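You operate a simulated robot arm through the tools that you are given. There is no shell and no other tool. Be economical: measure what you need, move in short steps, check, and stop when the job is done.

Carry out the task below with a simulated two-armed robot. There is one attempt and no reset: what you move stays moved.

## Task
Hold the housing on the plate, pull its badly bonded lens off and nest the housing again.
Fine: switch the plate off; the lens goes on the lens shelf; leave the slide out.

Only the result counts: the job must be done as asked and must still hold three seconds after the hand-in. Knocking over, shifting, dropping, spilling or breaking anything else fails it.

## Robot
Two 6-joint arms with two-finger parallel grippers on one trunk, on a base that drives. Base frame: it is fixed to the floor where the robot stands at the start and does not move with it; the origin is under the middle of the robot, x ahead of it, y to its left, z up. Lengths are in mm, angles in degrees, forces in N, time in s.
The left shoulder is at the start at [70, 166, 1406], the right one opposite. Places, roughly: dwell selector [500, 500, 900]; housing with the blue band (28x12x6 cm) [500, 2000, 200]; housing with the white band (28x12x6 cm) [500, -200, 200]; lens [750, 1250, 1000]; lens shelf [800, -400, 1100]; plate selector [500, -100, 900]; pocket of the grey nest [800, 200, 900]; press slide [700, 200, 800]; seal of the housing with the yellow band [500, -400, 900]; timer selector [600, 2100, 1100]. Payload 3.91 kg a hand.
Tool frame (each hand has its own): the origin (TCP) lies between the finger pads and is the grasp point; the fingertips stand 30 mm ahead of it; z points along the fingers, y is the line along which they close. Largest opening 110 mm; finger width 20, thickness 10; the body of the gripper, 48 by 112 mm, starts 55 mm behind the TCP.
Orientation is that of the tool frame in the base frame, as [roll, pitch, yaw] about the fixed x, y, z axes, in that order (R = Rz(yaw) Ry(pitch) Rx(roll)). With the fingers straight down and closing along the base's y, the tool's x points along the base's -x, its y along +y and its z along -z.

## Interface
- The arms move only by the tool play_rows. It takes "left_deltas", "right_deltas" or both (then of equal length, played together; a hand with none holds still); each is a list of rows, each an object (a shift or turn left out is 0, a gripper value left out holds the last) with "slide": the shift along the base's x, y, z in units of 30 mm (1.0 is 30 mm), a list of three; "delta_rot": the turn, a rotation vector about the base's x, y, z in units of 8 degrees (1.0 is 8 degrees), a list of three. In form: [{"slide": [dx, dy, dz], "delta_rot": [rx, ry, rz]}, ...]. A call has 1 to 10 rows; each row shifts and turns the commanded pose from where the row before left it. "left_hand" and "right_hand" are, for a hand that has rows, the closure in counts, from 0 (fully open) to 255 (shut), set as the call begins (left out, the last holds). A call with a number of a shift or a turn outside -1 to 1 is refused whole. Each row takes 0.2 s and may step no farther than 50 mm and 8.6 degrees from the row before; otherwise, or with a gripper value out of range, the whole call is refused. A pose out of reach is approached as far as the arm can. The call stops where the force on the tool passes 40 N (or 10 N more than at its start, if that is more) or the arm is blocked; 0.2 s more then pass. Each finger travels about 108 mm/s and halts on what it meets, pressing with about 29 N; the grip force reading is that of the motor and also rises with nothing between the fingers. The clock runs only during rows and for 0.2 s after the last one: add rows that do not move to give the fingers time. The reply holds the time, the measured pose of the TCP, the force on the tool along the base axes, the opening and the grip force, in the units named above and with some noise, with the torque about the TCP (base axes, N m) and any sound that the robot's microphone picked up.
- Cameras (640 x 400 px; columns grow to the right, rows downward): "scene" is now at [112.1, -1.1, 1595.7]; the picture's right is [-0.03, -1.00, 0.00], its down [-0.89, 0.02, -0.45] and it looks along [0.45, -0.01, -0.89] (base axes); focal length 267 px, centre (320, 200). "left" rides on the left gripper at [77, -7, -115] in its tool frame; the picture's right is [0.09, 1.00, 0.00], its down [-0.80, 0.07, -0.59] and it looks along [-0.59, 0.05, 0.80] (tool axes); focal length 270 px, centre (320, 200). "right" rides on the right gripper at [77, 7, -114] in its tool frame; the picture's right is [-0.09, 1.00, 0.00], its down [-0.80, -0.07, -0.59] and it looks along [-0.59, -0.05, 0.80] (tool axes); focal length 270 px, centre (320, 200). There is no depth. A picture from a camera that has moved, and an enlarged one, comes with that camera's place and axes in the base frame and with its lens.
- camera(camera): a new picture of that camera. It takes no simulated time.
- slide_trunk(by): slides the trunk up (or, below 0, down) by that many mm; the arms and the scene camera ride with it, the base frame stays. It gives what a move gives, with no picture.
- roll_base(legs): drives the robot by 1 to 6 legs, each [ahead, left, turn to the left] in mm, mm and degrees, along the robot's own axes; the way and the turn of a leg run together, so that a leg with both is an arc; at most 1500 mm and 180 degrees a leg. The arms and the cameras ride along, it lands a little off, and it stops where it bumps. It gives what a move gives.
- aim_head(pan, tilt): turns the head with the scene camera to pan (to the left, within 86 degrees either way) and tilt (down, from -29 to 69), counted from straight ahead of the robot. It gives what a move gives.
- enlarge(camera, box): a new picture of the part [left, top, right, bottom] of that camera's present view, enlarged. It takes no simulated time.
- hand_in(): hands the job in; it is judged then, once.

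Go step by step. Nothing tells you exact positions but the pictures and the camera data: compare them with the known pose of the tool, close in by small moves and look again before you grip or let go. The budget is 120 turns and 100 pictures, counting those below and the enlarged ones. Unless the task says otherwise, let go and move clear before handing in, and close with one line.

The tools are called after ">>>" as a command line: name --argument value ..., lists and objects as JSON in quotes. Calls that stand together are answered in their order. play_rows: Moves the arms, as the interface text tells. Its arguments: {"type":"object","properties":{"left_deltas":{"type":"array","items":{"type":"object","properties":{"slide":{"type":"array","items":{"type":"number"}},"delta_rot":{"type":"array","items":{"type":"number"}}}}},"left_hand":{"type":"number"},"right_deltas":{"type":"array","items":{"type":"object","properties":{"slide":{"type":"array","items":{"type":"number"}},"delta_rot":{"type":"array","items":{"type":"number"}}}}},"right_hand":{"type":"number"}},"required":[]} The other tools are called the same way: slide_trunk (by) slides the trunk up or down; roll_base (legs) drives the base; aim_head (pan, tilt) turns the head that bears the scene camera; camera (camera) takes a picture; enlarge (camera, box) takes an enlarged picture of a part of a camera's view; hand_in () hands the job in.

At the start:

```text
t: 0.0
left_eef_pos: [82.3, 311.1, 512.2]
left_orientation: [175.6, 5.7, 178.2]
left_wrist_force: [-0.3, 0.0, -1.0]
left_moment: [0.02, 0.01, -0.03]
left_finger_gap: 110.3
left_gripper_force: 0.0
right_eef_pos: [520.6, -401.7, 999.5]
right_orientation: [180.0, 0.0, 180.0]
right_wrist_force: [0.8, 0.3, -0.3]
right_moment: [-0.01, 0.0, -0.02]
right_finger_gap: 109.7
right_gripper_force: 0.1
trunk travel left (down, up): [-901.0, 39.0]
robot x, y, heading: [0.5, -0.3, 0.1]
head pan, tilt: [-1.5, 63.4]
```

scene: 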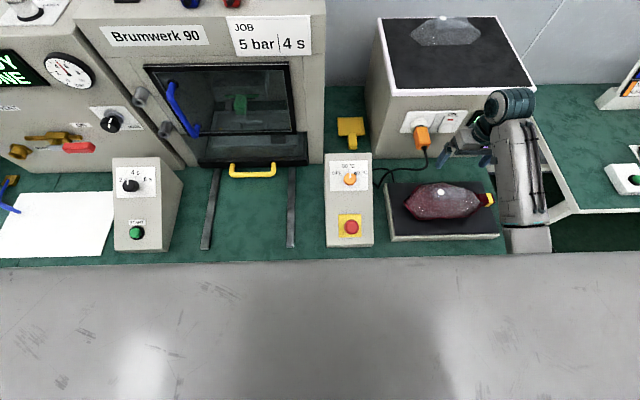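
right: 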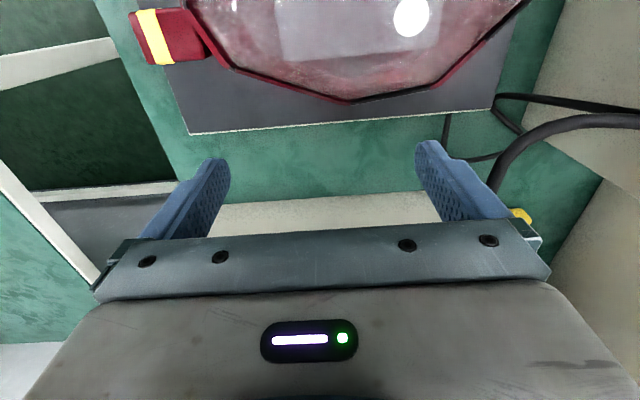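
left: 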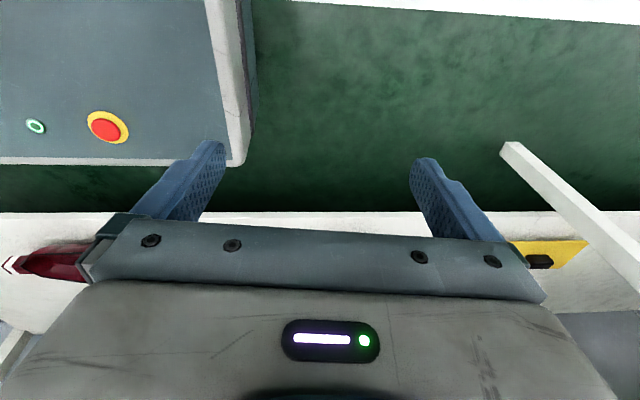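

I see the press with its slide pulled in, a heating plate with a red housing (yellow band) on it and a shelf box behind it. First I look closer and around.

>>> enlarge --camera "scene" --box '[320, 100, 520, 250]'

>>> enlarge --camera "scene" --box '[100, 50, 340, 250]'

>>> aim_head --pan -1.5 --tilt 30

>>> camera --camera "scene"

```text
2.67 times, centred on (420, 175) of scene
camera zoom: at [112.1, -1.1, 1595.7], right [-0.03, -1.0, 0.0], down [-0.89, 0.02, -0.45], along [0.45, -0.01, -0.89], focal length 712 px, centre (53, 267)
```

zoom: 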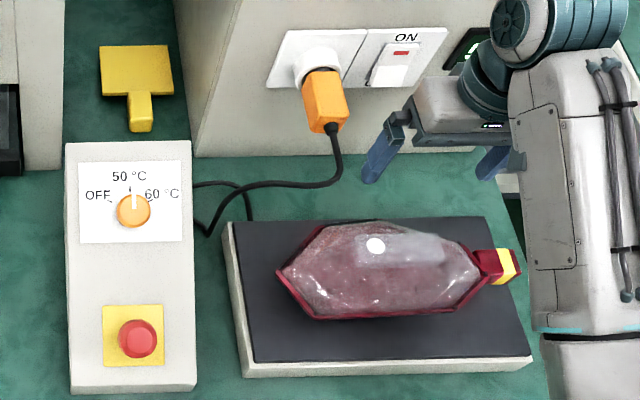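

```text
2.00 times, centred on (220, 150) of scene
camera zoom: at [112.1, -1.1, 1595.7], right [-0.03, -1.0, 0.0], down [-0.89, 0.02, -0.45], along [0.45, -0.01, -0.89], focal length 534 px, centre (520, 300)
```

zoom: 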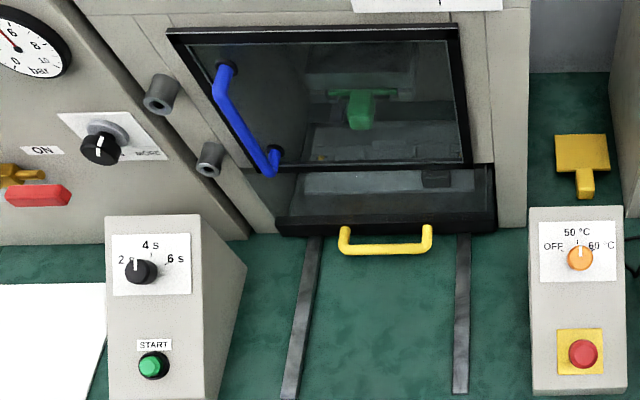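

```text
t: 1.0
left_eef_pos: [81.7, 311.1, 512.6]
left_orientation: [175.6, 5.7, 178.2]
left_wrist_force: [0.4, -0.1, 0.1]
left_moment: [0.0, -0.03, -0.01]
left_finger_gap: 109.9
left_gripper_force: 0.1
right_eef_pos: [521.2, -402.0, 1000.3]
right_orientation: [-180.0, 0.0, 180.0]
right_wrist_force: [-0.2, -0.2, 0.1]
right_moment: [0.01, 0.0, -0.03]
right_finger_gap: 109.9
right_gripper_force: 0.0
trunk travel left (down, up): [-901.0, 39.0]
robot x, y, heading: [-1.4, 1.4, -0.1]
head pan, tilt: [-1.5, 30.0]
```

```text
94 pictures are left
camera scene: at [139.9, -1.8, 1641.6], right [-0.03, -1.0, 0.0], down [-0.5, 0.01, -0.87], along [0.87, -0.02, -0.5], focal length 267 px, centre (320, 200)
```

scene: 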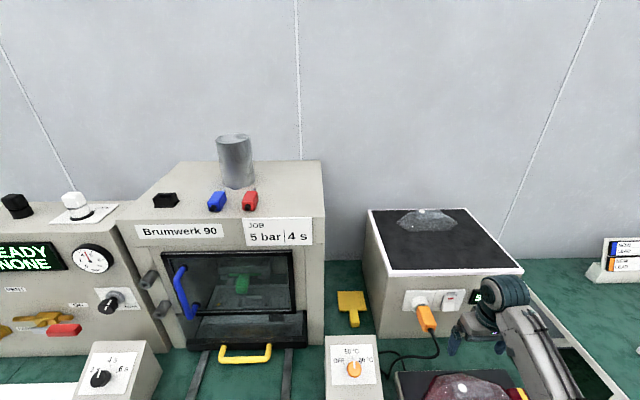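

Looking at the surroundings for notes and free places.

>>> enlarge --camera "scene" --box '[340, 190, 640, 400]'

>>> aim_head --pan -50 --tilt 35

>>> camera --camera "scene"

>>> aim_head --pan 50 --tilt 35

>>> camera --camera "scene"

```text
1.90 times, centred on (490, 295) of scene
camera zoom: at [139.9, -1.8, 1641.6], right [-0.03, -1.0, 0.0], down [-0.5, 0.01, -0.87], along [0.87, -0.02, -0.5], focal length 508 px, centre (-4, 19)
```

zoom: 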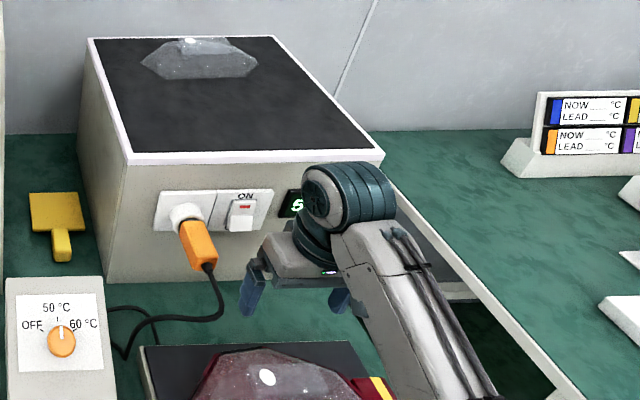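

```text
t: 2.1
left_eef_pos: [82.1, 311.1, 513.3]
left_orientation: [175.6, 5.8, 178.2]
left_wrist_force: [-1.0, -0.6, 0.9]
left_moment: [-0.01, 0.04, 0.03]
left_finger_gap: 109.7
left_gripper_force: 0.0
right_eef_pos: [519.9, -401.1, 999.0]
right_orientation: [-180.0, 0.0, 180.0]
right_wrist_force: [-0.3, 0.4, 0.0]
right_moment: [0.01, -0.01, 0.0]
right_finger_gap: 110.2
right_gripper_force: 0.1
trunk travel left (down, up): [-901.0, 39.0]
robot x, y, heading: [3.8, -2.4, 0.1]
head pan, tilt: [-50.0, 35.0]
```

```text
92 pictures are left
camera scene: at [106.2, -66.8, 1633.9], right [-0.77, -0.64, 0.0], down [-0.37, 0.44, -0.82], along [0.53, -0.63, -0.57], focal length 267 px, centre (320, 200)
```

scene: 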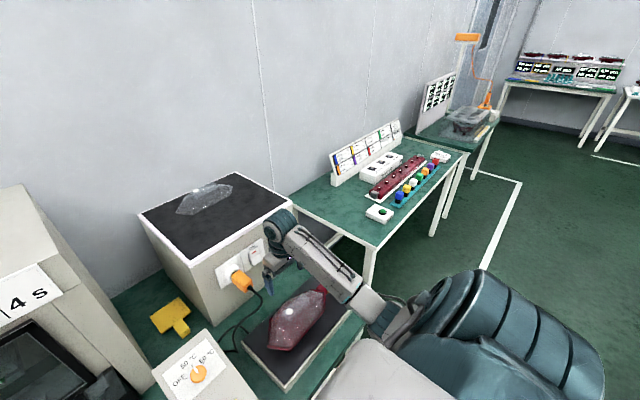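

```text
t: 3.9
left_eef_pos: [81.5, 310.8, 513.4]
left_orientation: [175.6, 5.7, 178.1]
left_wrist_force: [0.0, -0.3, -0.6]
left_moment: [0.01, 0.05, 0.02]
left_finger_gap: 110.2
left_gripper_force: 0.0
right_eef_pos: [521.4, -401.7, 998.6]
right_orientation: [180.0, 0.0, 179.9]
right_wrist_force: [0.3, -0.7, 0.0]
right_moment: [-0.01, 0.0, -0.01]
right_finger_gap: 110.1
right_gripper_force: 0.1
trunk travel left (down, up): [-901.0, 39.0]
robot x, y, heading: [-2.1, -2.9, 0.3]
head pan, tilt: [50.0, 35.0]
```

```text
91 pictures are left
camera scene: at [106.2, 68.0, 1633.9], right [0.77, -0.64, 0.0], down [-0.37, -0.44, -0.82], along [0.53, 0.63, -0.57], focal length 267 px, centre (320, 200)
```

scene: 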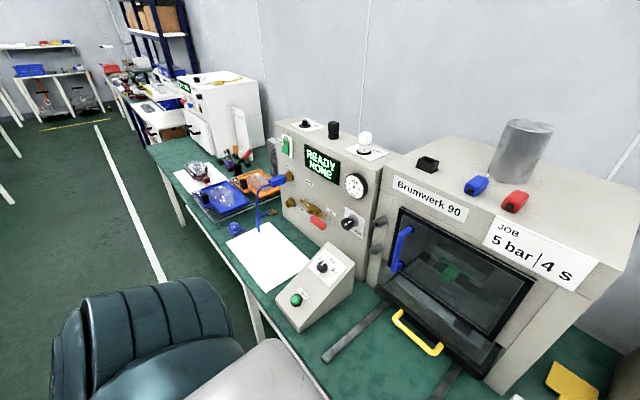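

There are temperature cards (NOW/LEAD) on the right table. Reading them and the plate's display.

>>> aim_head --pan -48 --tilt 25

>>> enlarge --camera "scene" --box '[290, 130, 410, 230]'

>>> enlarge --camera "scene" --box '[290, 140, 470, 290]'

>>> enlarge --camera "scene" --box '[390, 60, 510, 190]'

>>> camera --camera "left"

```text
t: 5.7
left_eef_pos: [82.1, 311.0, 512.6]
left_orientation: [175.6, 5.8, 178.2]
left_wrist_force: [0.7, 0.2, -0.1]
left_moment: [0.03, 0.01, 0.01]
left_finger_gap: 110.0
left_gripper_force: 0.1
right_eef_pos: [519.4, -401.8, 999.1]
right_orientation: [180.0, -0.1, -180.0]
right_wrist_force: [-0.5, -0.6, 0.0]
right_moment: [0.03, -0.02, 0.03]
right_finger_gap: 110.1
right_gripper_force: 0.1
trunk travel left (down, up): [-901.0, 39.0]
robot x, y, heading: [1.0, 1.6, 0.2]
head pan, tilt: [-48.0, 25.0]
```

```text
4.00 times, centred on (350, 180) of scene
camera zoom: at [111.2, -67.9, 1649.6], right [-0.74, -0.67, 0.0], down [-0.28, 0.31, -0.91], along [0.61, -0.67, -0.42], focal length 1067 px, centre (200, 280)
```

zoom: 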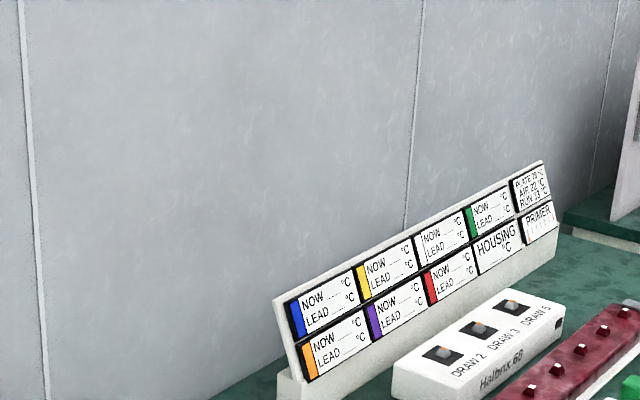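

```text
2.67 times, centred on (380, 215) of scene
camera zoom: at [111.2, -67.9, 1649.6], right [-0.74, -0.67, 0.0], down [-0.28, 0.31, -0.91], along [0.61, -0.67, -0.42], focal length 712 px, centre (160, 160)
```

zoom: 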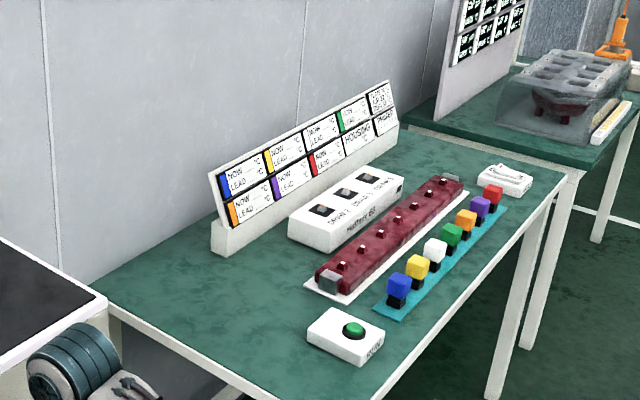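

```text
3.08 times, centred on (450, 125) of scene
camera zoom: at [111.2, -67.9, 1649.6], right [-0.74, -0.67, 0.0], down [-0.28, 0.31, -0.91], along [0.61, -0.67, -0.42], focal length 821 px, centre (-80, 431)
```

zoom: 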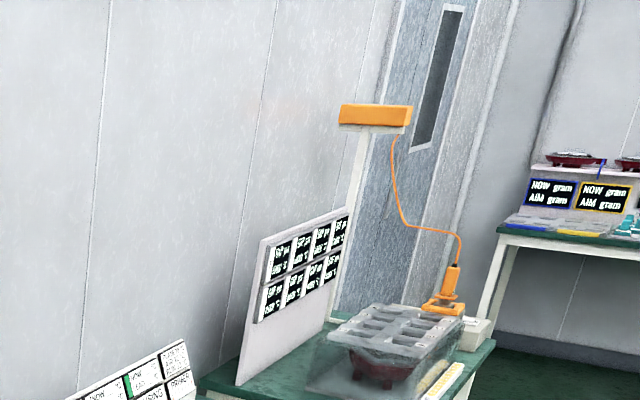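

```text
87 pictures are left
camera left: at [-6.4, 298.6, 617.8], right [-0.06, 1.0, 0.07], down [0.74, 0.0, 0.67], along [0.67, 0.09, -0.74], focal length 270 px, centre (320, 200)
```

left: 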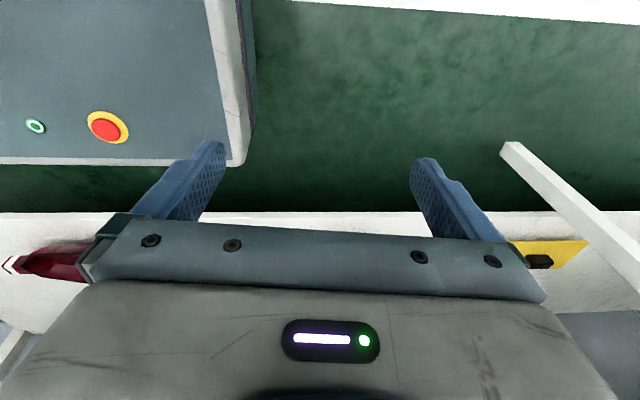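

The housing lies on the plate (top about z 840), tail with yellow band near (460,-518,870), lens centre about (460,-370). I move the right hand back to see the lens closely.

>>> play_rows --right_deltas '[{"slide": [-0.5, 0, 1]}, {"slide": [-1, 0, 1]}, {"slide": [-1, 0, 1]}, {"slide": [-1, 0, 0.5]}]'

>>> camera --camera "right"

>>> aim_head --pan -20 --tilt 55

>>> camera --camera "scene"

```text
t: 6.7
left_eef_pos: [81.4, 311.1, 513.0]
left_orientation: [175.6, 5.7, 178.0]
left_wrist_force: [-0.1, -0.2, 0.3]
left_moment: [0.01, -0.02, -0.02]
left_finger_gap: 109.8
left_gripper_force: 0.0
right_eef_pos: [406.8, -419.8, 1083.6]
right_orientation: [179.9, 0.0, -179.9]
right_wrist_force: [0.2, -0.8, -0.1]
right_moment: [-0.01, 0.01, 0.02]
right_finger_gap: 110.0
right_gripper_force: 0.1
right hand out of reach, approached as far as the arm can: row 1, 2
trunk travel left (down, up): [-901.0, 39.0]
robot x, y, heading: [-1.2, -0.1, 0.1]
head pan, tilt: [-48.0, 25.0]
```

```text
86 pictures are left
camera right: at [330.2, -413.1, 1198.7], right [0.09, 1.0, 0.0], down [0.8, -0.07, 0.59], along [0.59, -0.05, -0.8], focal length 270 px, centre (320, 200)
```

right: 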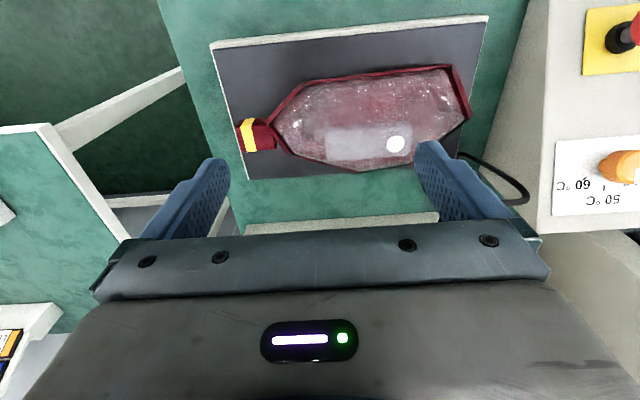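

```text
t: 7.6
left_eef_pos: [82.8, 312.5, 513.3]
left_orientation: [175.5, 5.6, 178.2]
left_wrist_force: [1.2, -0.1, -0.3]
left_moment: [0.02, -0.01, -0.05]
left_finger_gap: 110.1
left_gripper_force: 0.0
right_eef_pos: [409.7, -419.7, 1082.3]
right_orientation: [-180.0, 0.0, -180.0]
right_wrist_force: [-0.3, -0.1, 0.2]
right_moment: [0.0, -0.01, -0.03]
right_finger_gap: 110.0
right_gripper_force: 0.1
trunk travel left (down, up): [-901.0, 39.0]
robot x, y, heading: [-0.1, -0.9, -0.1]
head pan, tilt: [-20.0, 55.0]
```

```text
85 pictures are left
camera scene: at [117.6, -24.1, 1605.7], right [-0.34, -0.94, 0.0], down [-0.77, 0.28, -0.57], along [0.54, -0.2, -0.82], focal length 267 px, centre (320, 200)
```

scene: 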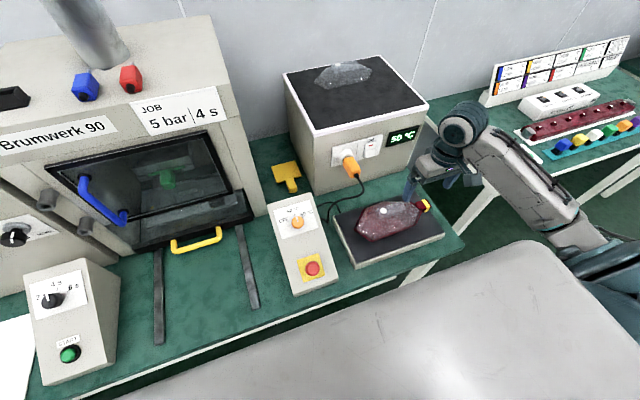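

>>> enlarge --camera "right" --box '[200, 10, 520, 210]'

>>> enlarge --camera "scene" --box '[320, 170, 460, 260]'

>>> enlarge --camera "scene" --box '[280, 40, 440, 140]'

```text
2.00 times, centred on (360, 110) of right
camera zoom: at [332.3, -413.2, 1198.0], right [0.09, 1.0, 0.0], down [0.8, -0.07, 0.59], along [0.59, -0.05, -0.8], focal length 541 px, centre (240, 380)
```

zoom: 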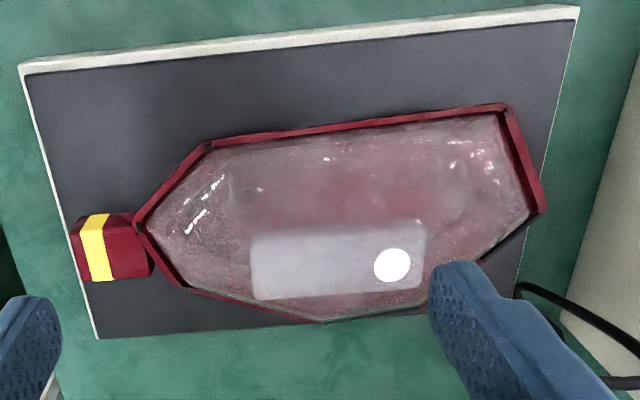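

```text
4.44 times, centred on (390, 215) of scene
camera zoom: at [117.6, -24.1, 1605.7], right [-0.34, -0.94, 0.0], down [-0.77, 0.28, -0.57], along [0.54, -0.2, -0.82], focal length 1186 px, centre (9, 133)
```

zoom: 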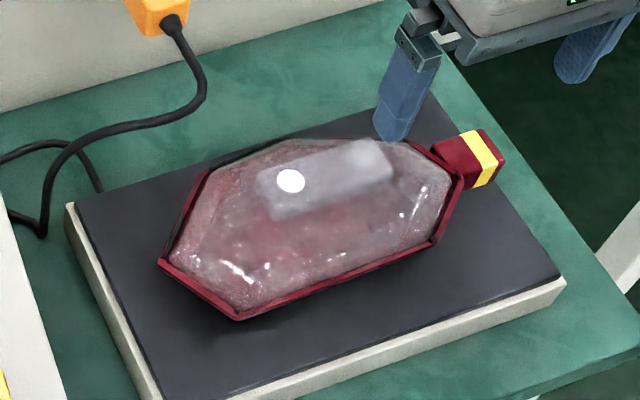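

```text
4.00 times, centred on (360, 90) of scene
camera zoom: at [117.6, -24.1, 1605.7], right [-0.34, -0.94, 0.0], down [-0.77, 0.28, -0.57], along [0.54, -0.2, -0.82], focal length 1067 px, centre (160, 640)
```

zoom: 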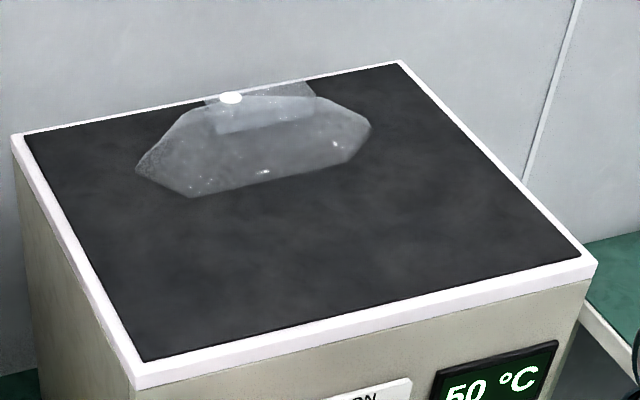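

The lens carries an upright tab on top (about (450,-371,940)) that I can grip; the plate display reads 50 °C. Next I raise the left hand to the work level, staying clear of the table edge, and back the right hand off.

>>> play_rows --left_deltas '[{"slide": [0, 0, 1]}, {"slide": [0, 0, 1]}, {"slide": [0, 0, 1]}, {"slide": [0, 0, 1]}, {"slide": [0, 0, 1]}, {"slide": [0, 0, 1]}, {"slide": [0, 0, 1]}, {"slide": [0.3, 0, 1]}, {"slide": [0.3, 0, 1]}, {"slide": [0.3, 0, 1]}]' --right_deltas '[{"slide": [-1, 0, 0.3]}, {"slide": [-1, 0, 0.3]}, {"slide": [-1, 0, 0.3]}, {"slide": [-1, 0, 0]}, {"slide": [-1, 0, 0]}, {"slide": [0, 0, 0]}, {"slide": [0, 0, 0]}, {"slide": [0, 0, 0]}, {"slide": [0, 0, 0]}, {"slide": [0, 0, 0]}]'

>>> play_rows --left_deltas '[{"slide": [0.2, 0, 1]}, {"slide": [0.2, 0, 1]}, {"slide": [0.2, 0, 1]}, {"slide": [0.2, 0, 1]}, {"slide": [0.2, 0, 1]}, {"slide": [0.2, 0, 1]}, {"slide": [0.2, 0, 1]}, {"slide": [0.3, 0, 1]}, {"slide": [0.3, 0, 1]}, {"slide": [0.3, 0, 1]}]'

```text
t: 9.8
left_eef_pos: [110.9, 310.6, 813.6]
left_orientation: [175.5, 5.6, 178.3]
left_wrist_force: [0.4, 0.5, 0.1]
left_moment: [-0.02, -0.04, -0.02]
left_finger_gap: 109.9
left_gripper_force: 0.0
right_eef_pos: [321.0, -392.4, 1105.2]
right_orientation: [-180.0, 0.0, -180.0]
right_wrist_force: [-0.7, 1.1, 0.0]
right_moment: [-0.01, 0.02, 0.01]
right_finger_gap: 109.9
right_gripper_force: 0.0
right hand out of reach, approached as far as the arm can: row 3, 4, 5
trunk travel left (down, up): [-901.0, 39.0]
robot x, y, heading: [-0.2, -0.2, -0.2]
head pan, tilt: [-20.0, 55.0]
```

```text
t: 12.0
left_eef_pos: [225.9, 349.4, 988.2]
left_orientation: [175.7, 5.7, 178.3]
left_wrist_force: [-0.3, 0.6, -0.4]
left_moment: [-0.01, 0.0, 0.01]
left_finger_gap: 109.7
left_gripper_force: 0.1
left hand out of reach, approached as far as the arm can: row 5, 6, 7, 8, 9, 10
right_eef_pos: [322.0, -392.6, 1104.2]
right_orientation: [180.0, -0.1, 180.0]
right_wrist_force: [0.2, 0.9, -0.1]
right_moment: [0.02, 0.02, 0.03]
right_finger_gap: 110.0
right_gripper_force: 0.0
trunk travel left (down, up): [-901.0, 39.0]
robot x, y, heading: [-0.4, 0.2, -0.1]
head pan, tilt: [-20.0, 55.0]
```

>>> roll_base --legs '[[-200, 0, 0]]'

>>> slide_trunk --by -260

>>> play_rows --left_deltas '[{"slide": [0, 0, 1]}, {"slide": [0, 0, 1]}, {"slide": [0, 0, 1]}, {"slide": [0, 0, 1]}, {"slide": [0.3, 0, 1]}, {"slide": [0.3, 0, 1]}, {"slide": [0.5, 0, 1]}, {"slide": [0.5, 0, 1]}]' --right_deltas '[{"slide": [0, 0, 1]}, {"slide": [0, 0, 1]}, {"slide": [0, 0, 1]}, {"slide": [0, 0, 1]}, {"slide": [0, 0, 1]}, {"slide": [0, 0, 0]}, {"slide": [0, 0, 0]}, {"slide": [0, 0, 0]}]'

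>>> aim_head --pan 15 --tilt 35

>>> camera --camera "scene"

```text
t: 13.6
left_eef_pos: [31.1, 348.2, 989.5]
left_orientation: [175.6, 5.5, 178.1]
left_wrist_force: [1.0, 0.0, 0.4]
left_moment: [-0.03, 0.01, 0.0]
left_finger_gap: 109.9
left_gripper_force: 0.1
right_eef_pos: [126.5, -393.7, 1102.5]
right_orientation: [180.0, -0.2, 179.8]
right_wrist_force: [0.8, 0.0, 0.5]
right_moment: [-0.02, -0.01, 0.01]
right_finger_gap: 110.0
right_gripper_force: 0.0
trunk travel left (down, up): [-901.0, 39.0]
robot x, y, heading: [-197.4, 0.0, -0.0]
head pan, tilt: [-20.0, 55.0]
```

```text
t: 16.2
left_eef_pos: [28.9, 348.0, 729.3]
left_orientation: [175.5, 5.7, 178.1]
left_wrist_force: [-0.2, -0.1, 0.1]
left_moment: [0.0, 0.0, 0.01]
left_finger_gap: 109.8
left_gripper_force: 0.0
right_eef_pos: [124.6, -393.1, 844.6]
right_orientation: [180.0, 0.0, 179.8]
right_wrist_force: [-0.9, -0.1, 0.0]
right_moment: [-0.02, 0.03, 0.01]
right_finger_gap: 109.9
right_gripper_force: 0.0
trunk travel left (down, up): [-641.0, 299.0]
robot x, y, heading: [-194.3, -1.6, -0.1]
head pan, tilt: [-20.0, 55.0]
```

```text
t: 18.1
left_eef_pos: [142.6, 384.3, 896.5]
left_orientation: [175.6, 5.5, 178.1]
left_wrist_force: [-0.7, 0.3, 0.1]
left_moment: [-0.05, 0.03, 0.0]
left_finger_gap: 110.0
left_gripper_force: 0.1
left hand out of reach, approached as far as the arm can: row 1, 2, 3, 4, 5, 6
right_eef_pos: [128.2, -375.8, 992.0]
right_orientation: [-179.9, 0.1, 180.0]
right_wrist_force: [0.2, 0.7, -0.7]
right_moment: [-0.04, -0.01, -0.01]
right_finger_gap: 110.2
right_gripper_force: 0.0
right hand out of reach, approached as far as the arm can: row 1, 2
trunk travel left (down, up): [-641.0, 299.0]
robot x, y, heading: [-201.2, 3.4, -0.2]
head pan, tilt: [-20.0, 55.0]
```

```text
t: 19.1
left_eef_pos: [141.2, 383.8, 895.9]
left_orientation: [175.6, 5.7, 178.1]
left_wrist_force: [-0.1, 0.2, 0.1]
left_moment: [-0.04, 0.02, -0.01]
left_finger_gap: 109.8
left_gripper_force: 0.0
right_eef_pos: [128.4, -376.8, 991.0]
right_orientation: [-179.9, 0.0, 179.9]
right_wrist_force: [0.6, -0.4, 0.2]
right_moment: [0.0, 0.0, -0.01]
right_finger_gap: 110.0
right_gripper_force: 0.1
trunk travel left (down, up): [-641.0, 299.0]
robot x, y, heading: [-198.6, -0.7, -0.1]
head pan, tilt: [15.0, 35.0]
```

```text
81 pictures are left
camera scene: at [-61.9, 23.3, 1373.8], right [0.26, -0.97, 0.0], down [-0.55, -0.15, -0.82], along [0.79, 0.21, -0.57], focal length 267 px, centre (320, 200)
```

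scene: 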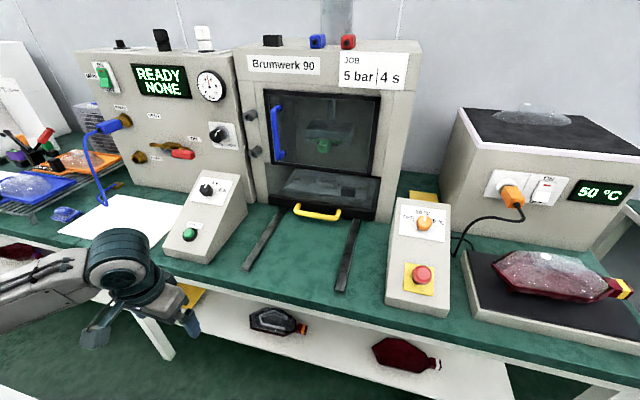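

Handle of the slide triangulates to about (611,212,838). Zoom on it before reaching.

>>> enlarge --camera "scene" --box '[230, 150, 400, 260]'

>>> enlarge --camera "scene" --box '[380, 180, 640, 350]'

```text
3.64 times, centred on (315, 205) of scene
camera zoom: at [-61.9, 23.3, 1373.8], right [0.26, -0.97, 0.0], down [-0.55, -0.15, -0.82], along [0.79, 0.21, -0.57], focal length 970 px, centre (338, 182)
```

zoom: 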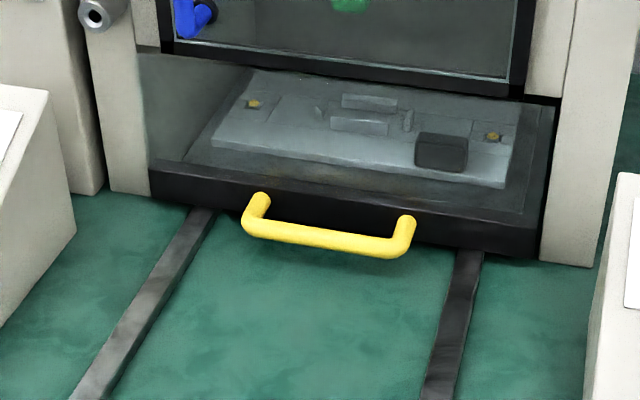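

```text
2.35 times, centred on (510, 265) of scene
camera zoom: at [-61.9, 23.3, 1373.8], right [0.26, -0.97, 0.0], down [-0.55, -0.15, -0.82], along [0.79, 0.21, -0.57], focal length 628 px, centre (-127, 47)
```

zoom: 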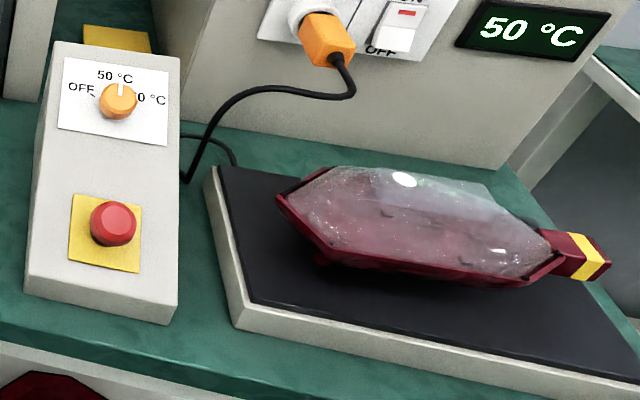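

Turning the left hand so that its fingers close fore-aft, later to be tilted 45° forward for hooking the slide handle.

>>> play_rows --left_deltas '[{"slide": [0.5, 0, 0.3], "delta_rot": [-0.525, 0.725, 0]}, {"slide": [0.5, 0, 0.3], "delta_rot": [0, 0, -1]}, {"slide": [0.5, 0, 0.3], "delta_rot": [0, 0, -1]}, {"slide": [0.5, 0, 0.3], "delta_rot": [0, 0, -1]}, {"slide": [0.5, 0, 0], "delta_rot": [0, 0, -1]}, {"slide": [0, 0, 0], "delta_rot": [0, 0, -1]}, {"slide": [0, 0, 0], "delta_rot": [0, 0, -1]}, {"slide": [0, 0, 0], "delta_rot": [0, 0, -1]}, {"slide": [0, 0, 0], "delta_rot": [0, 0, -1]}, {"slide": [0, 0, 0], "delta_rot": [0, 0, -1]}]'

>>> play_rows --left_deltas '[{"delta_rot": [0, 0, -1]}, {"delta_rot": [0, 0, -1]}, {"delta_rot": [0, -1, 0]}, {"delta_rot": [0, -1, 0]}, {"delta_rot": [0, -1, 0]}, {"delta_rot": [0, -1, 0]}, {"delta_rot": [0, -1, 0]}, {"delta_rot": [0, -0.6, 0]}]'

```text
t: 21.3
left_eef_pos: [191.7, 411.1, 928.5]
left_orientation: [180.0, 0.1, 106.2]
left_wrist_force: [-0.1, -0.1, -0.6]
left_moment: [0.01, 0.0, 0.01]
left_finger_gap: 110.1
left_gripper_force: 0.0
left hand out of reach, approached as far as the arm can: row 2, 3, 4, 5
right_eef_pos: [126.1, -377.0, 991.9]
right_orientation: [180.0, 0.0, 179.9]
right_wrist_force: [-0.2, -0.6, -0.8]
right_moment: [-0.02, 0.03, -0.01]
right_finger_gap: 110.1
right_gripper_force: 0.1
trunk travel left (down, up): [-641.0, 299.0]
robot x, y, heading: [-197.5, 0.7, 0.2]
head pan, tilt: [15.0, 35.0]
```

```text
t: 23.1
left_eef_pos: [231.8, 366.7, 902.8]
left_orientation: [135.0, 0.1, 90.3]
left_wrist_force: [-0.6, -0.2, 1.2]
left_moment: [0.04, -0.05, 0.0]
left_finger_gap: 109.9
left_gripper_force: 0.0
left hand out of reach, approached as far as the arm can: row 4, 5, 6, 7, 8
right_eef_pos: [126.8, -377.9, 990.8]
right_orientation: [-180.0, 0.0, 179.9]
right_wrist_force: [0.5, -0.5, -0.1]
right_moment: [0.0, -0.01, -0.01]
right_finger_gap: 109.9
right_gripper_force: 0.1
trunk travel left (down, up): [-641.0, 299.0]
robot x, y, heading: [-192.0, 0.2, -0.0]
head pan, tilt: [15.0, 35.0]
```

>>> play_rows --left_deltas '[{"slide": [0.5, -1, 0.3]}, {"slide": [0.5, -1, 0.3]}, {"slide": [0.5, -1, 0.3]}, {"slide": [0.5, -1, 0]}, {"slide": [0.5, -1, 0]}, {"slide": [0, 0, 0]}]'

>>> roll_base --legs '[[170, 0, 0]]'

>>> camera --camera "scene"

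```text
t: 24.5
left_eef_pos: [309.3, 221.1, 927.7]
left_orientation: [135.2, 0.4, 90.2]
left_wrist_force: [-0.5, 0.7, 0.2]
left_moment: [0.02, 0.03, 0.01]
left_finger_gap: 110.2
left_gripper_force: 0.0
right_eef_pos: [126.0, -375.6, 992.3]
right_orientation: [-179.9, 0.0, 179.9]
right_wrist_force: [-0.1, 0.3, -0.8]
right_moment: [0.0, 0.0, 0.0]
right_finger_gap: 109.7
right_gripper_force: 0.0
trunk travel left (down, up): [-641.0, 299.0]
robot x, y, heading: [-194.8, -2.7, 0.1]
head pan, tilt: [15.0, 35.0]
```

```text
t: 25.9
left_eef_pos: [477.9, 217.0, 930.8]
left_orientation: [135.2, 0.2, 90.1]
left_wrist_force: [-0.2, 0.3, -0.5]
left_moment: [0.02, 0.0, -0.03]
left_finger_gap: 110.0
left_gripper_force: 0.1
right_eef_pos: [293.3, -377.2, 992.1]
right_orientation: [-180.0, 0.0, 179.8]
right_wrist_force: [0.6, 0.9, 0.0]
right_moment: [-0.01, 0.01, -0.02]
right_finger_gap: 110.0
right_gripper_force: 0.1
trunk travel left (down, up): [-641.0, 299.0]
robot x, y, heading: [-26.0, -0.8, -0.2]
head pan, tilt: [15.0, 35.0]
```

```text
78 pictures are left
camera scene: at [105.7, 22.3, 1373.9], right [0.26, -0.97, 0.0], down [-0.55, -0.15, -0.82], along [0.79, 0.21, -0.57], focal length 267 px, centre (320, 200)
```

scene: 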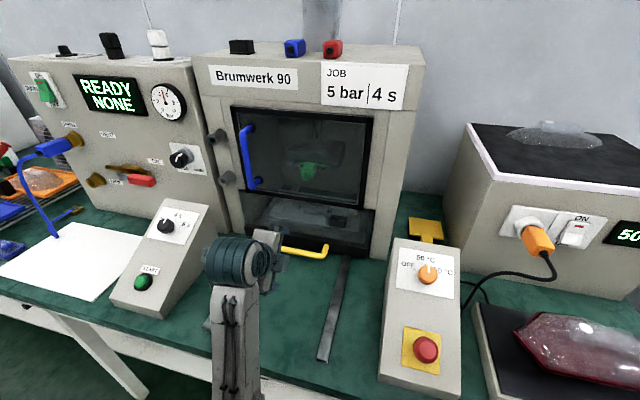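

>>> play_rows --left_deltas '[{"slide": [0.8, 0, -0.3]}, {"slide": [0.8, -0.1, -0.4]}, {"slide": [0.75, 0, -0.45]}, {}, {}]' --left_hand 185

>>> camera --camera "left"

>>> enlarge --camera "scene" --box '[200, 170, 400, 300]'

```text
t: 27.1
left_eef_pos: [549.7, 215.6, 895.0]
left_orientation: [135.2, 0.2, 90.0]
left_wrist_force: [0.7, -0.2, -0.9]
left_moment: [-0.02, -0.01, 0.02]
left_finger_gap: 30.4
left_gripper_force: 0.0
right_eef_pos: [294.2, -378.2, 991.9]
right_orientation: [-180.0, 0.0, 179.8]
right_wrist_force: [-0.7, 0.8, -0.8]
right_moment: [0.01, 0.04, 0.0]
right_finger_gap: 109.9
right_gripper_force: 0.0
trunk travel left (down, up): [-641.0, 299.0]
robot x, y, heading: [-22.6, -0.5, -0.5]
head pan, tilt: [15.0, 35.0]
```

```text
77 pictures are left
camera left: at [463.5, 292.7, 970.7], right [0.71, 0.09, 0.7], down [-0.37, -0.8, 0.47], along [0.6, -0.59, -0.53], focal length 270 px, centre (320, 200)
```

left: 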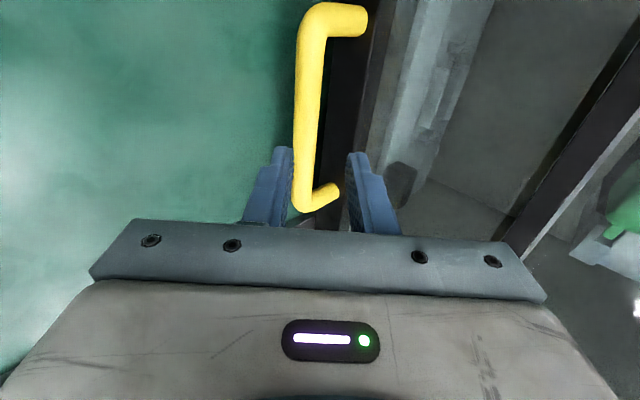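

```text
3.08 times, centred on (300, 235) of scene
camera zoom: at [106.1, 22.3, 1373.8], right [0.26, -0.97, 0.0], down [-0.55, -0.15, -0.82], along [0.79, 0.21, -0.57], focal length 821 px, centre (382, 92)
```

zoom: 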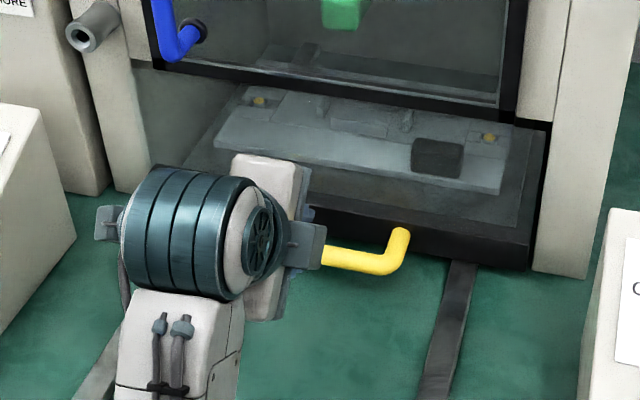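

>>> play_rows --left_deltas '[{"slide": [-0.28, 0, -0.28]}, {"slide": [0.65, -0.05, -0.65]}, {"slide": [0.65, -0.05, -0.65]}, {}]'

>>> camera --camera "left"

```text
t: 28.1
left_eef_pos: [579.0, 212.6, 848.2]
left_orientation: [135.2, 0.2, 90.2]
left_wrist_force: [0.0, -0.8, 0.9]
left_moment: [0.0, 0.0, -0.02]
left_finger_gap: 30.2
left_gripper_force: 0.1
right_eef_pos: [294.0, -379.3, 992.0]
right_orientation: [180.0, 0.0, 179.7]
right_wrist_force: [0.4, -0.3, -0.2]
right_moment: [0.0, 0.0, -0.01]
right_finger_gap: 110.0
right_gripper_force: 0.0
trunk travel left (down, up): [-641.0, 299.0]
robot x, y, heading: [-30.3, -3.6, 0.0]
head pan, tilt: [15.0, 35.0]
```

```text
75 pictures are left
camera left: at [492.7, 289.4, 924.4], right [0.71, 0.09, 0.7], down [-0.37, -0.8, 0.47], along [0.61, -0.59, -0.53], focal length 270 px, centre (320, 200)
```

left: 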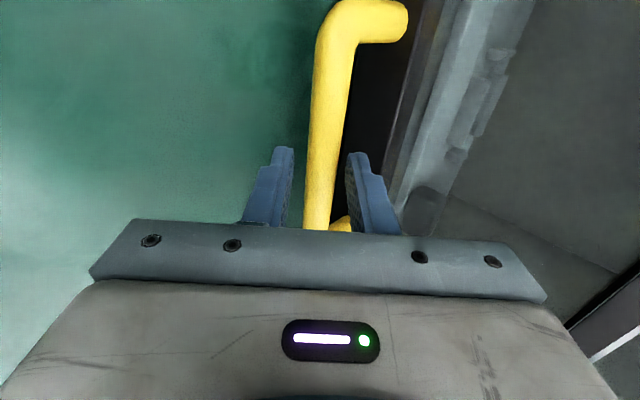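

Bar lies between the fingers; closing.

>>> play_rows --left_deltas '[{}, {}, {}]' --left_hand 255

>>> camera --camera "left"

```text
t: 28.9
left_eef_pos: [579.7, 212.3, 848.5]
left_orientation: [134.9, 0.2, 90.0]
left_wrist_force: [6.2, 1.2, 9.1]
left_moment: [-0.25, -0.3, -0.04]
left_finger_gap: 17.8
left_gripper_force: 45.1
right_eef_pos: [291.9, -377.6, 991.3]
right_orientation: [-180.0, 0.0, 179.9]
right_wrist_force: [-0.1, -0.6, 0.3]
right_moment: [-0.05, 0.03, -0.01]
right_finger_gap: 110.1
right_gripper_force: 0.0
trunk travel left (down, up): [-641.0, 299.0]
robot x, y, heading: [-29.9, -2.2, -0.2]
head pan, tilt: [15.0, 35.0]
```

```text
74 pictures are left
camera left: at [492.7, 289.4, 925.2], right [0.7, 0.09, 0.7], down [-0.37, -0.8, 0.47], along [0.61, -0.59, -0.53], focal length 270 px, centre (320, 200)
```

left: 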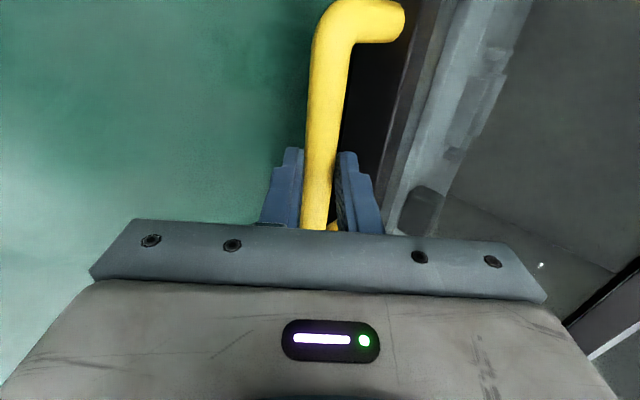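

>>> play_rows --left_deltas '[{"slide": [-0.4, 0, 0]}, {"slide": [-0.6, 0, 0]}, {"slide": [-0.6, 0, 0]}, {"slide": [-0.6, 0, 0]}, {"slide": [-0.6, 0, 0]}, {"slide": [-0.6, 0, 0]}]'

>>> camera --camera "scene"

```text
t: 30.3
left_eef_pos: [474.8, 212.0, 849.7]
left_orientation: [135.1, 0.2, 90.1]
left_wrist_force: [-1.6, 9.4, 15.1]
left_moment: [0.39, -0.4, 0.67]
left_finger_gap: 17.6
left_gripper_force: 45.1
right_eef_pos: [290.5, -378.0, 993.0]
right_orientation: [179.9, 0.1, 179.7]
right_wrist_force: [0.0, 0.5, 0.8]
right_moment: [0.03, -0.02, 0.03]
right_finger_gap: 110.0
right_gripper_force: 0.0
trunk travel left (down, up): [-641.0, 299.0]
robot x, y, heading: [-28.0, -1.0, -0.4]
head pan, tilt: [15.0, 35.0]
```

```text
73 pictures are left
camera scene: at [102.7, 23.4, 1374.1], right [0.26, -0.97, 0.0], down [-0.55, -0.15, -0.82], along [0.79, 0.21, -0.57], focal length 267 px, centre (320, 200)
```

scene: 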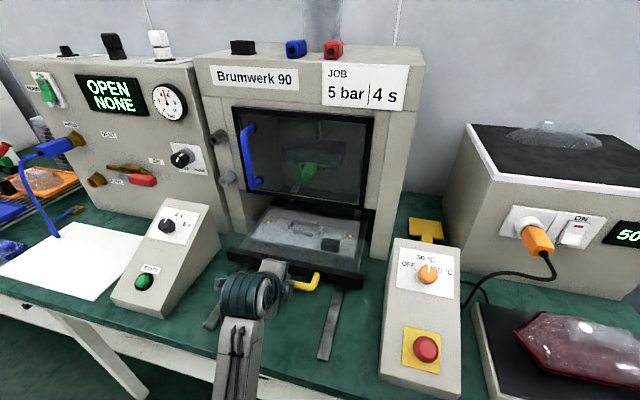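

The slide comes out ("OPEN"). Continue pulling to its stop.

>>> play_rows --left_deltas '[{"slide": [-0.6, 0, 0]}, {"slide": [-0.6, 0, 0]}, {"slide": [-0.6, 0, 0]}, {"slide": [-0.6, 0, 0]}, {"slide": [-0.6, 0, 0]}, {"slide": [-0.6, 0, 0]}, {"slide": [-0.6, 0, 0]}, {"slide": [-0.6, 0, 0]}]'

>>> camera --camera "scene"

```text
t: 31.4
left_eef_pos: [404.0, 211.7, 849.4]
left_orientation: [134.3, 0.2, 90.1]
left_wrist_force: [-1.7, -0.6, 15.1]
left_moment: [-0.18, -0.07, -0.18]
left_finger_gap: 17.9
left_gripper_force: 45.3
left hand out of reach, approached as far as the arm can: row 5
right_eef_pos: [293.0, -379.9, 991.0]
right_orientation: [-179.9, -0.1, 179.8]
right_wrist_force: [0.2, 0.1, -0.4]
right_moment: [0.03, -0.01, -0.02]
right_finger_gap: 110.1
right_gripper_force: 0.1
trunk travel left (down, up): [-641.0, 299.0]
robot x, y, heading: [-27.7, -2.2, -0.2]
head pan, tilt: [15.0, 35.0]
stopped in row 5 (left hand): the force on the tool passed its limit (the readings are from after the stop); the commanded pose is now the measured one
```

```text
72 pictures are left
camera scene: at [104.5, 21.3, 1373.6], right [0.25, -0.97, 0.0], down [-0.55, -0.15, -0.82], along [0.79, 0.21, -0.57], focal length 267 px, centre (320, 200)
```

scene: 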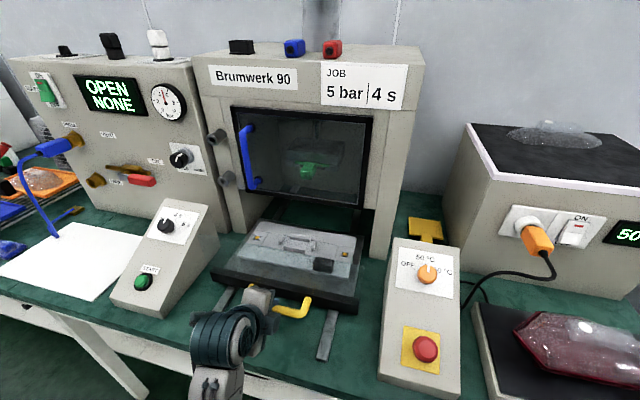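

>>> roll_base --legs '[[-25, 0, 0]]'

>>> camera --camera "scene"

```text
t: 32.2
left_eef_pos: [378.3, 212.1, 850.5]
left_orientation: [134.4, 0.3, 90.1]
left_wrist_force: [3.6, -0.8, 20.7]
left_moment: [-0.28, -0.67, -0.06]
left_finger_gap: 17.5
left_gripper_force: 44.7
right_eef_pos: [268.5, -378.9, 991.6]
right_orientation: [179.9, 0.0, 179.8]
right_wrist_force: [0.9, 0.3, -0.1]
right_moment: [0.0, 0.01, 0.0]
right_finger_gap: 110.0
right_gripper_force: 0.0
trunk travel left (down, up): [-641.0, 299.0]
robot x, y, heading: [-51.1, 1.5, -0.4]
head pan, tilt: [15.0, 35.0]
```

```text
71 pictures are left
camera scene: at [80.1, 21.2, 1374.2], right [0.25, -0.97, 0.0], down [-0.55, -0.15, -0.82], along [0.79, 0.21, -0.57], focal length 267 px, centre (320, 200)
```

scene: 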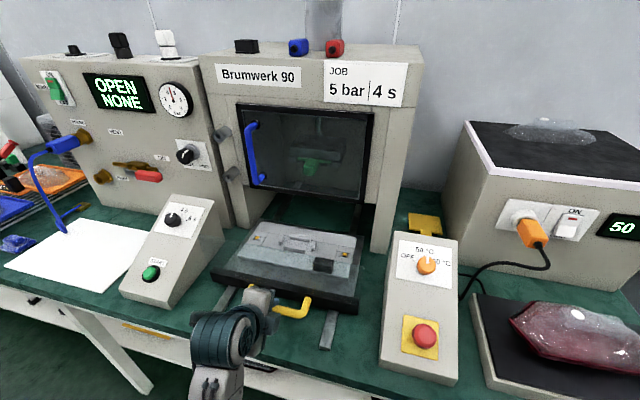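

It still follows; pull a bit further.

>>> roll_base --legs '[[-40, 0, 0]]'

>>> camera --camera "scene"

```text
t: 33.1
left_eef_pos: [339.8, 212.1, 849.2]
left_orientation: [134.4, 0.3, 90.1]
left_wrist_force: [2.9, -6.8, 5.0]
left_moment: [-0.48, -0.46, -0.36]
left_finger_gap: 18.0
left_gripper_force: 44.7
right_eef_pos: [230.1, -378.5, 990.5]
right_orientation: [179.9, 0.0, 179.8]
right_wrist_force: [0.6, 0.0, 0.1]
right_moment: [0.0, 0.03, 0.01]
right_finger_gap: 110.0
right_gripper_force: 0.0
trunk travel left (down, up): [-641.0, 299.0]
robot x, y, heading: [-93.1, 4.3, 0.1]
head pan, tilt: [15.0, 35.0]
```

```text
70 pictures are left
camera scene: at [41.4, 21.2, 1374.0], right [0.26, -0.97, 0.0], down [-0.55, -0.15, -0.82], along [0.79, 0.21, -0.57], focal length 267 px, centre (320, 200)
```

scene: 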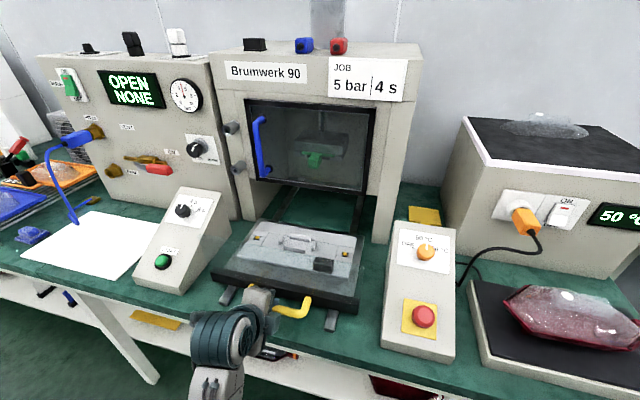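

>>> roll_base --legs '[[-25, 0, 0]]'

>>> camera --camera "scene"

```text
t: 33.9
left_eef_pos: [314.1, 213.1, 848.7]
left_orientation: [134.3, 0.3, 90.1]
left_wrist_force: [2.3, -5.3, 1.7]
left_moment: [-0.69, -0.34, -0.58]
left_finger_gap: 17.7
left_gripper_force: 45.0
right_eef_pos: [203.1, -377.7, 991.8]
right_orientation: [-179.9, 0.0, 179.8]
right_wrist_force: [-0.5, 0.6, 0.1]
right_moment: [0.0, -0.05, -0.02]
right_finger_gap: 110.1
right_gripper_force: 0.1
trunk travel left (down, up): [-641.0, 299.0]
robot x, y, heading: [-120.2, -1.8, -0.2]
head pan, tilt: [15.0, 35.0]
```

```text
69 pictures are left
camera scene: at [15.1, 21.7, 1374.0], right [0.26, -0.97, 0.0], down [-0.55, -0.15, -0.82], along [0.79, 0.21, -0.57], focal length 267 px, centre (320, 200)
```

scene: 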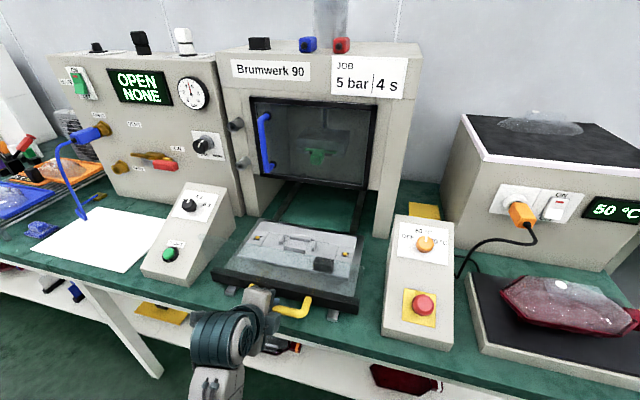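

>>> roll_base --legs '[[-18, 0, 0]]'

>>> enlarge --camera "scene" --box '[200, 170, 400, 340]'

```text
t: 34.8
left_eef_pos: [308.6, 212.7, 849.8]
left_orientation: [133.8, 0.5, 90.0]
left_wrist_force: [11.2, 1.5, -9.5]
left_moment: [0.38, -0.23, 0.38]
left_finger_gap: 17.7
left_gripper_force: 44.9
right_eef_pos: [196.2, -378.1, 990.1]
right_orientation: [-179.9, -0.1, 179.8]
right_wrist_force: [-0.4, -0.1, -0.2]
right_moment: [0.0, -0.02, 0.01]
right_finger_gap: 109.9
right_gripper_force: 0.0
trunk travel left (down, up): [-641.0, 299.0]
robot x, y, heading: [-128.4, 0.5, -0.1]
head pan, tilt: [15.0, 35.0]
stopped in leg 1: the force on the tool passed its limit (the readings are from after the stop); the commanded pose is now the measured one
```

```text
2.35 times, centred on (300, 255) of scene
camera zoom: at [8.4, 23.1, 1373.4], right [0.25, -0.97, 0.0], down [-0.56, -0.15, -0.82], along [0.79, 0.21, -0.58], focal length 628 px, centre (367, 71)
```

zoom: 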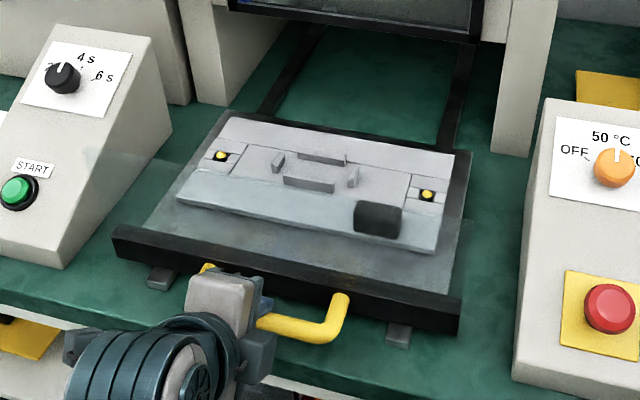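

The slide has reached its stop. I release the handle and withdraw.

>>> play_rows --left_deltas '[{}, {}, {"slide": [-0.5, 0, 0.5]}, {"slide": [-0.5, 0, 0.5]}, {"slide": [-0.6, 0, 0.6]}, {"slide": [0, 0, 1]}, {"slide": [0, 0.5, 1]}]' --left_hand 180

>>> camera --camera "scene"

```text
t: 36.4
left_eef_pos: [338.3, 219.4, 906.4]
left_orientation: [133.6, 0.6, 90.0]
left_wrist_force: [-0.5, 0.3, -0.2]
left_moment: [0.0, 0.0, -0.01]
left_finger_gap: 32.2
left_gripper_force: 0.0
left hand out of reach, approached as far as the arm can: row 3, 4, 5, 6, 7
right_eef_pos: [194.9, -376.3, 992.7]
right_orientation: [-179.9, -0.1, 179.8]
right_wrist_force: [0.0, -1.0, -0.5]
right_moment: [-0.04, 0.03, 0.0]
right_finger_gap: 110.1
right_gripper_force: 0.0
trunk travel left (down, up): [-641.0, 299.0]
robot x, y, heading: [-132.9, 0.5, -0.4]
head pan, tilt: [15.0, 35.0]
```

```text
67 pictures are left
camera scene: at [6.3, 24.5, 1373.8], right [0.25, -0.97, 0.0], down [-0.56, -0.15, -0.82], along [0.79, 0.21, -0.57], focal length 267 px, centre (320, 200)
```

scene: 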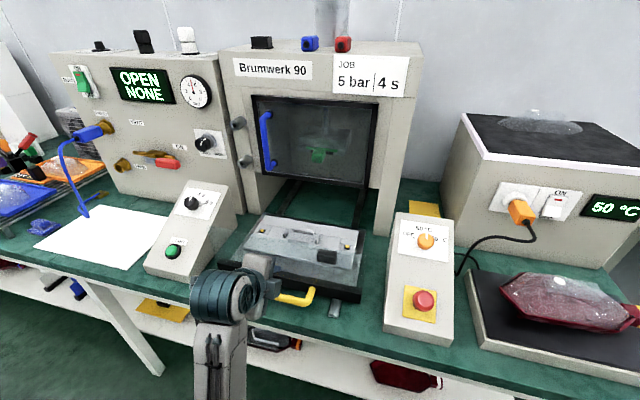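

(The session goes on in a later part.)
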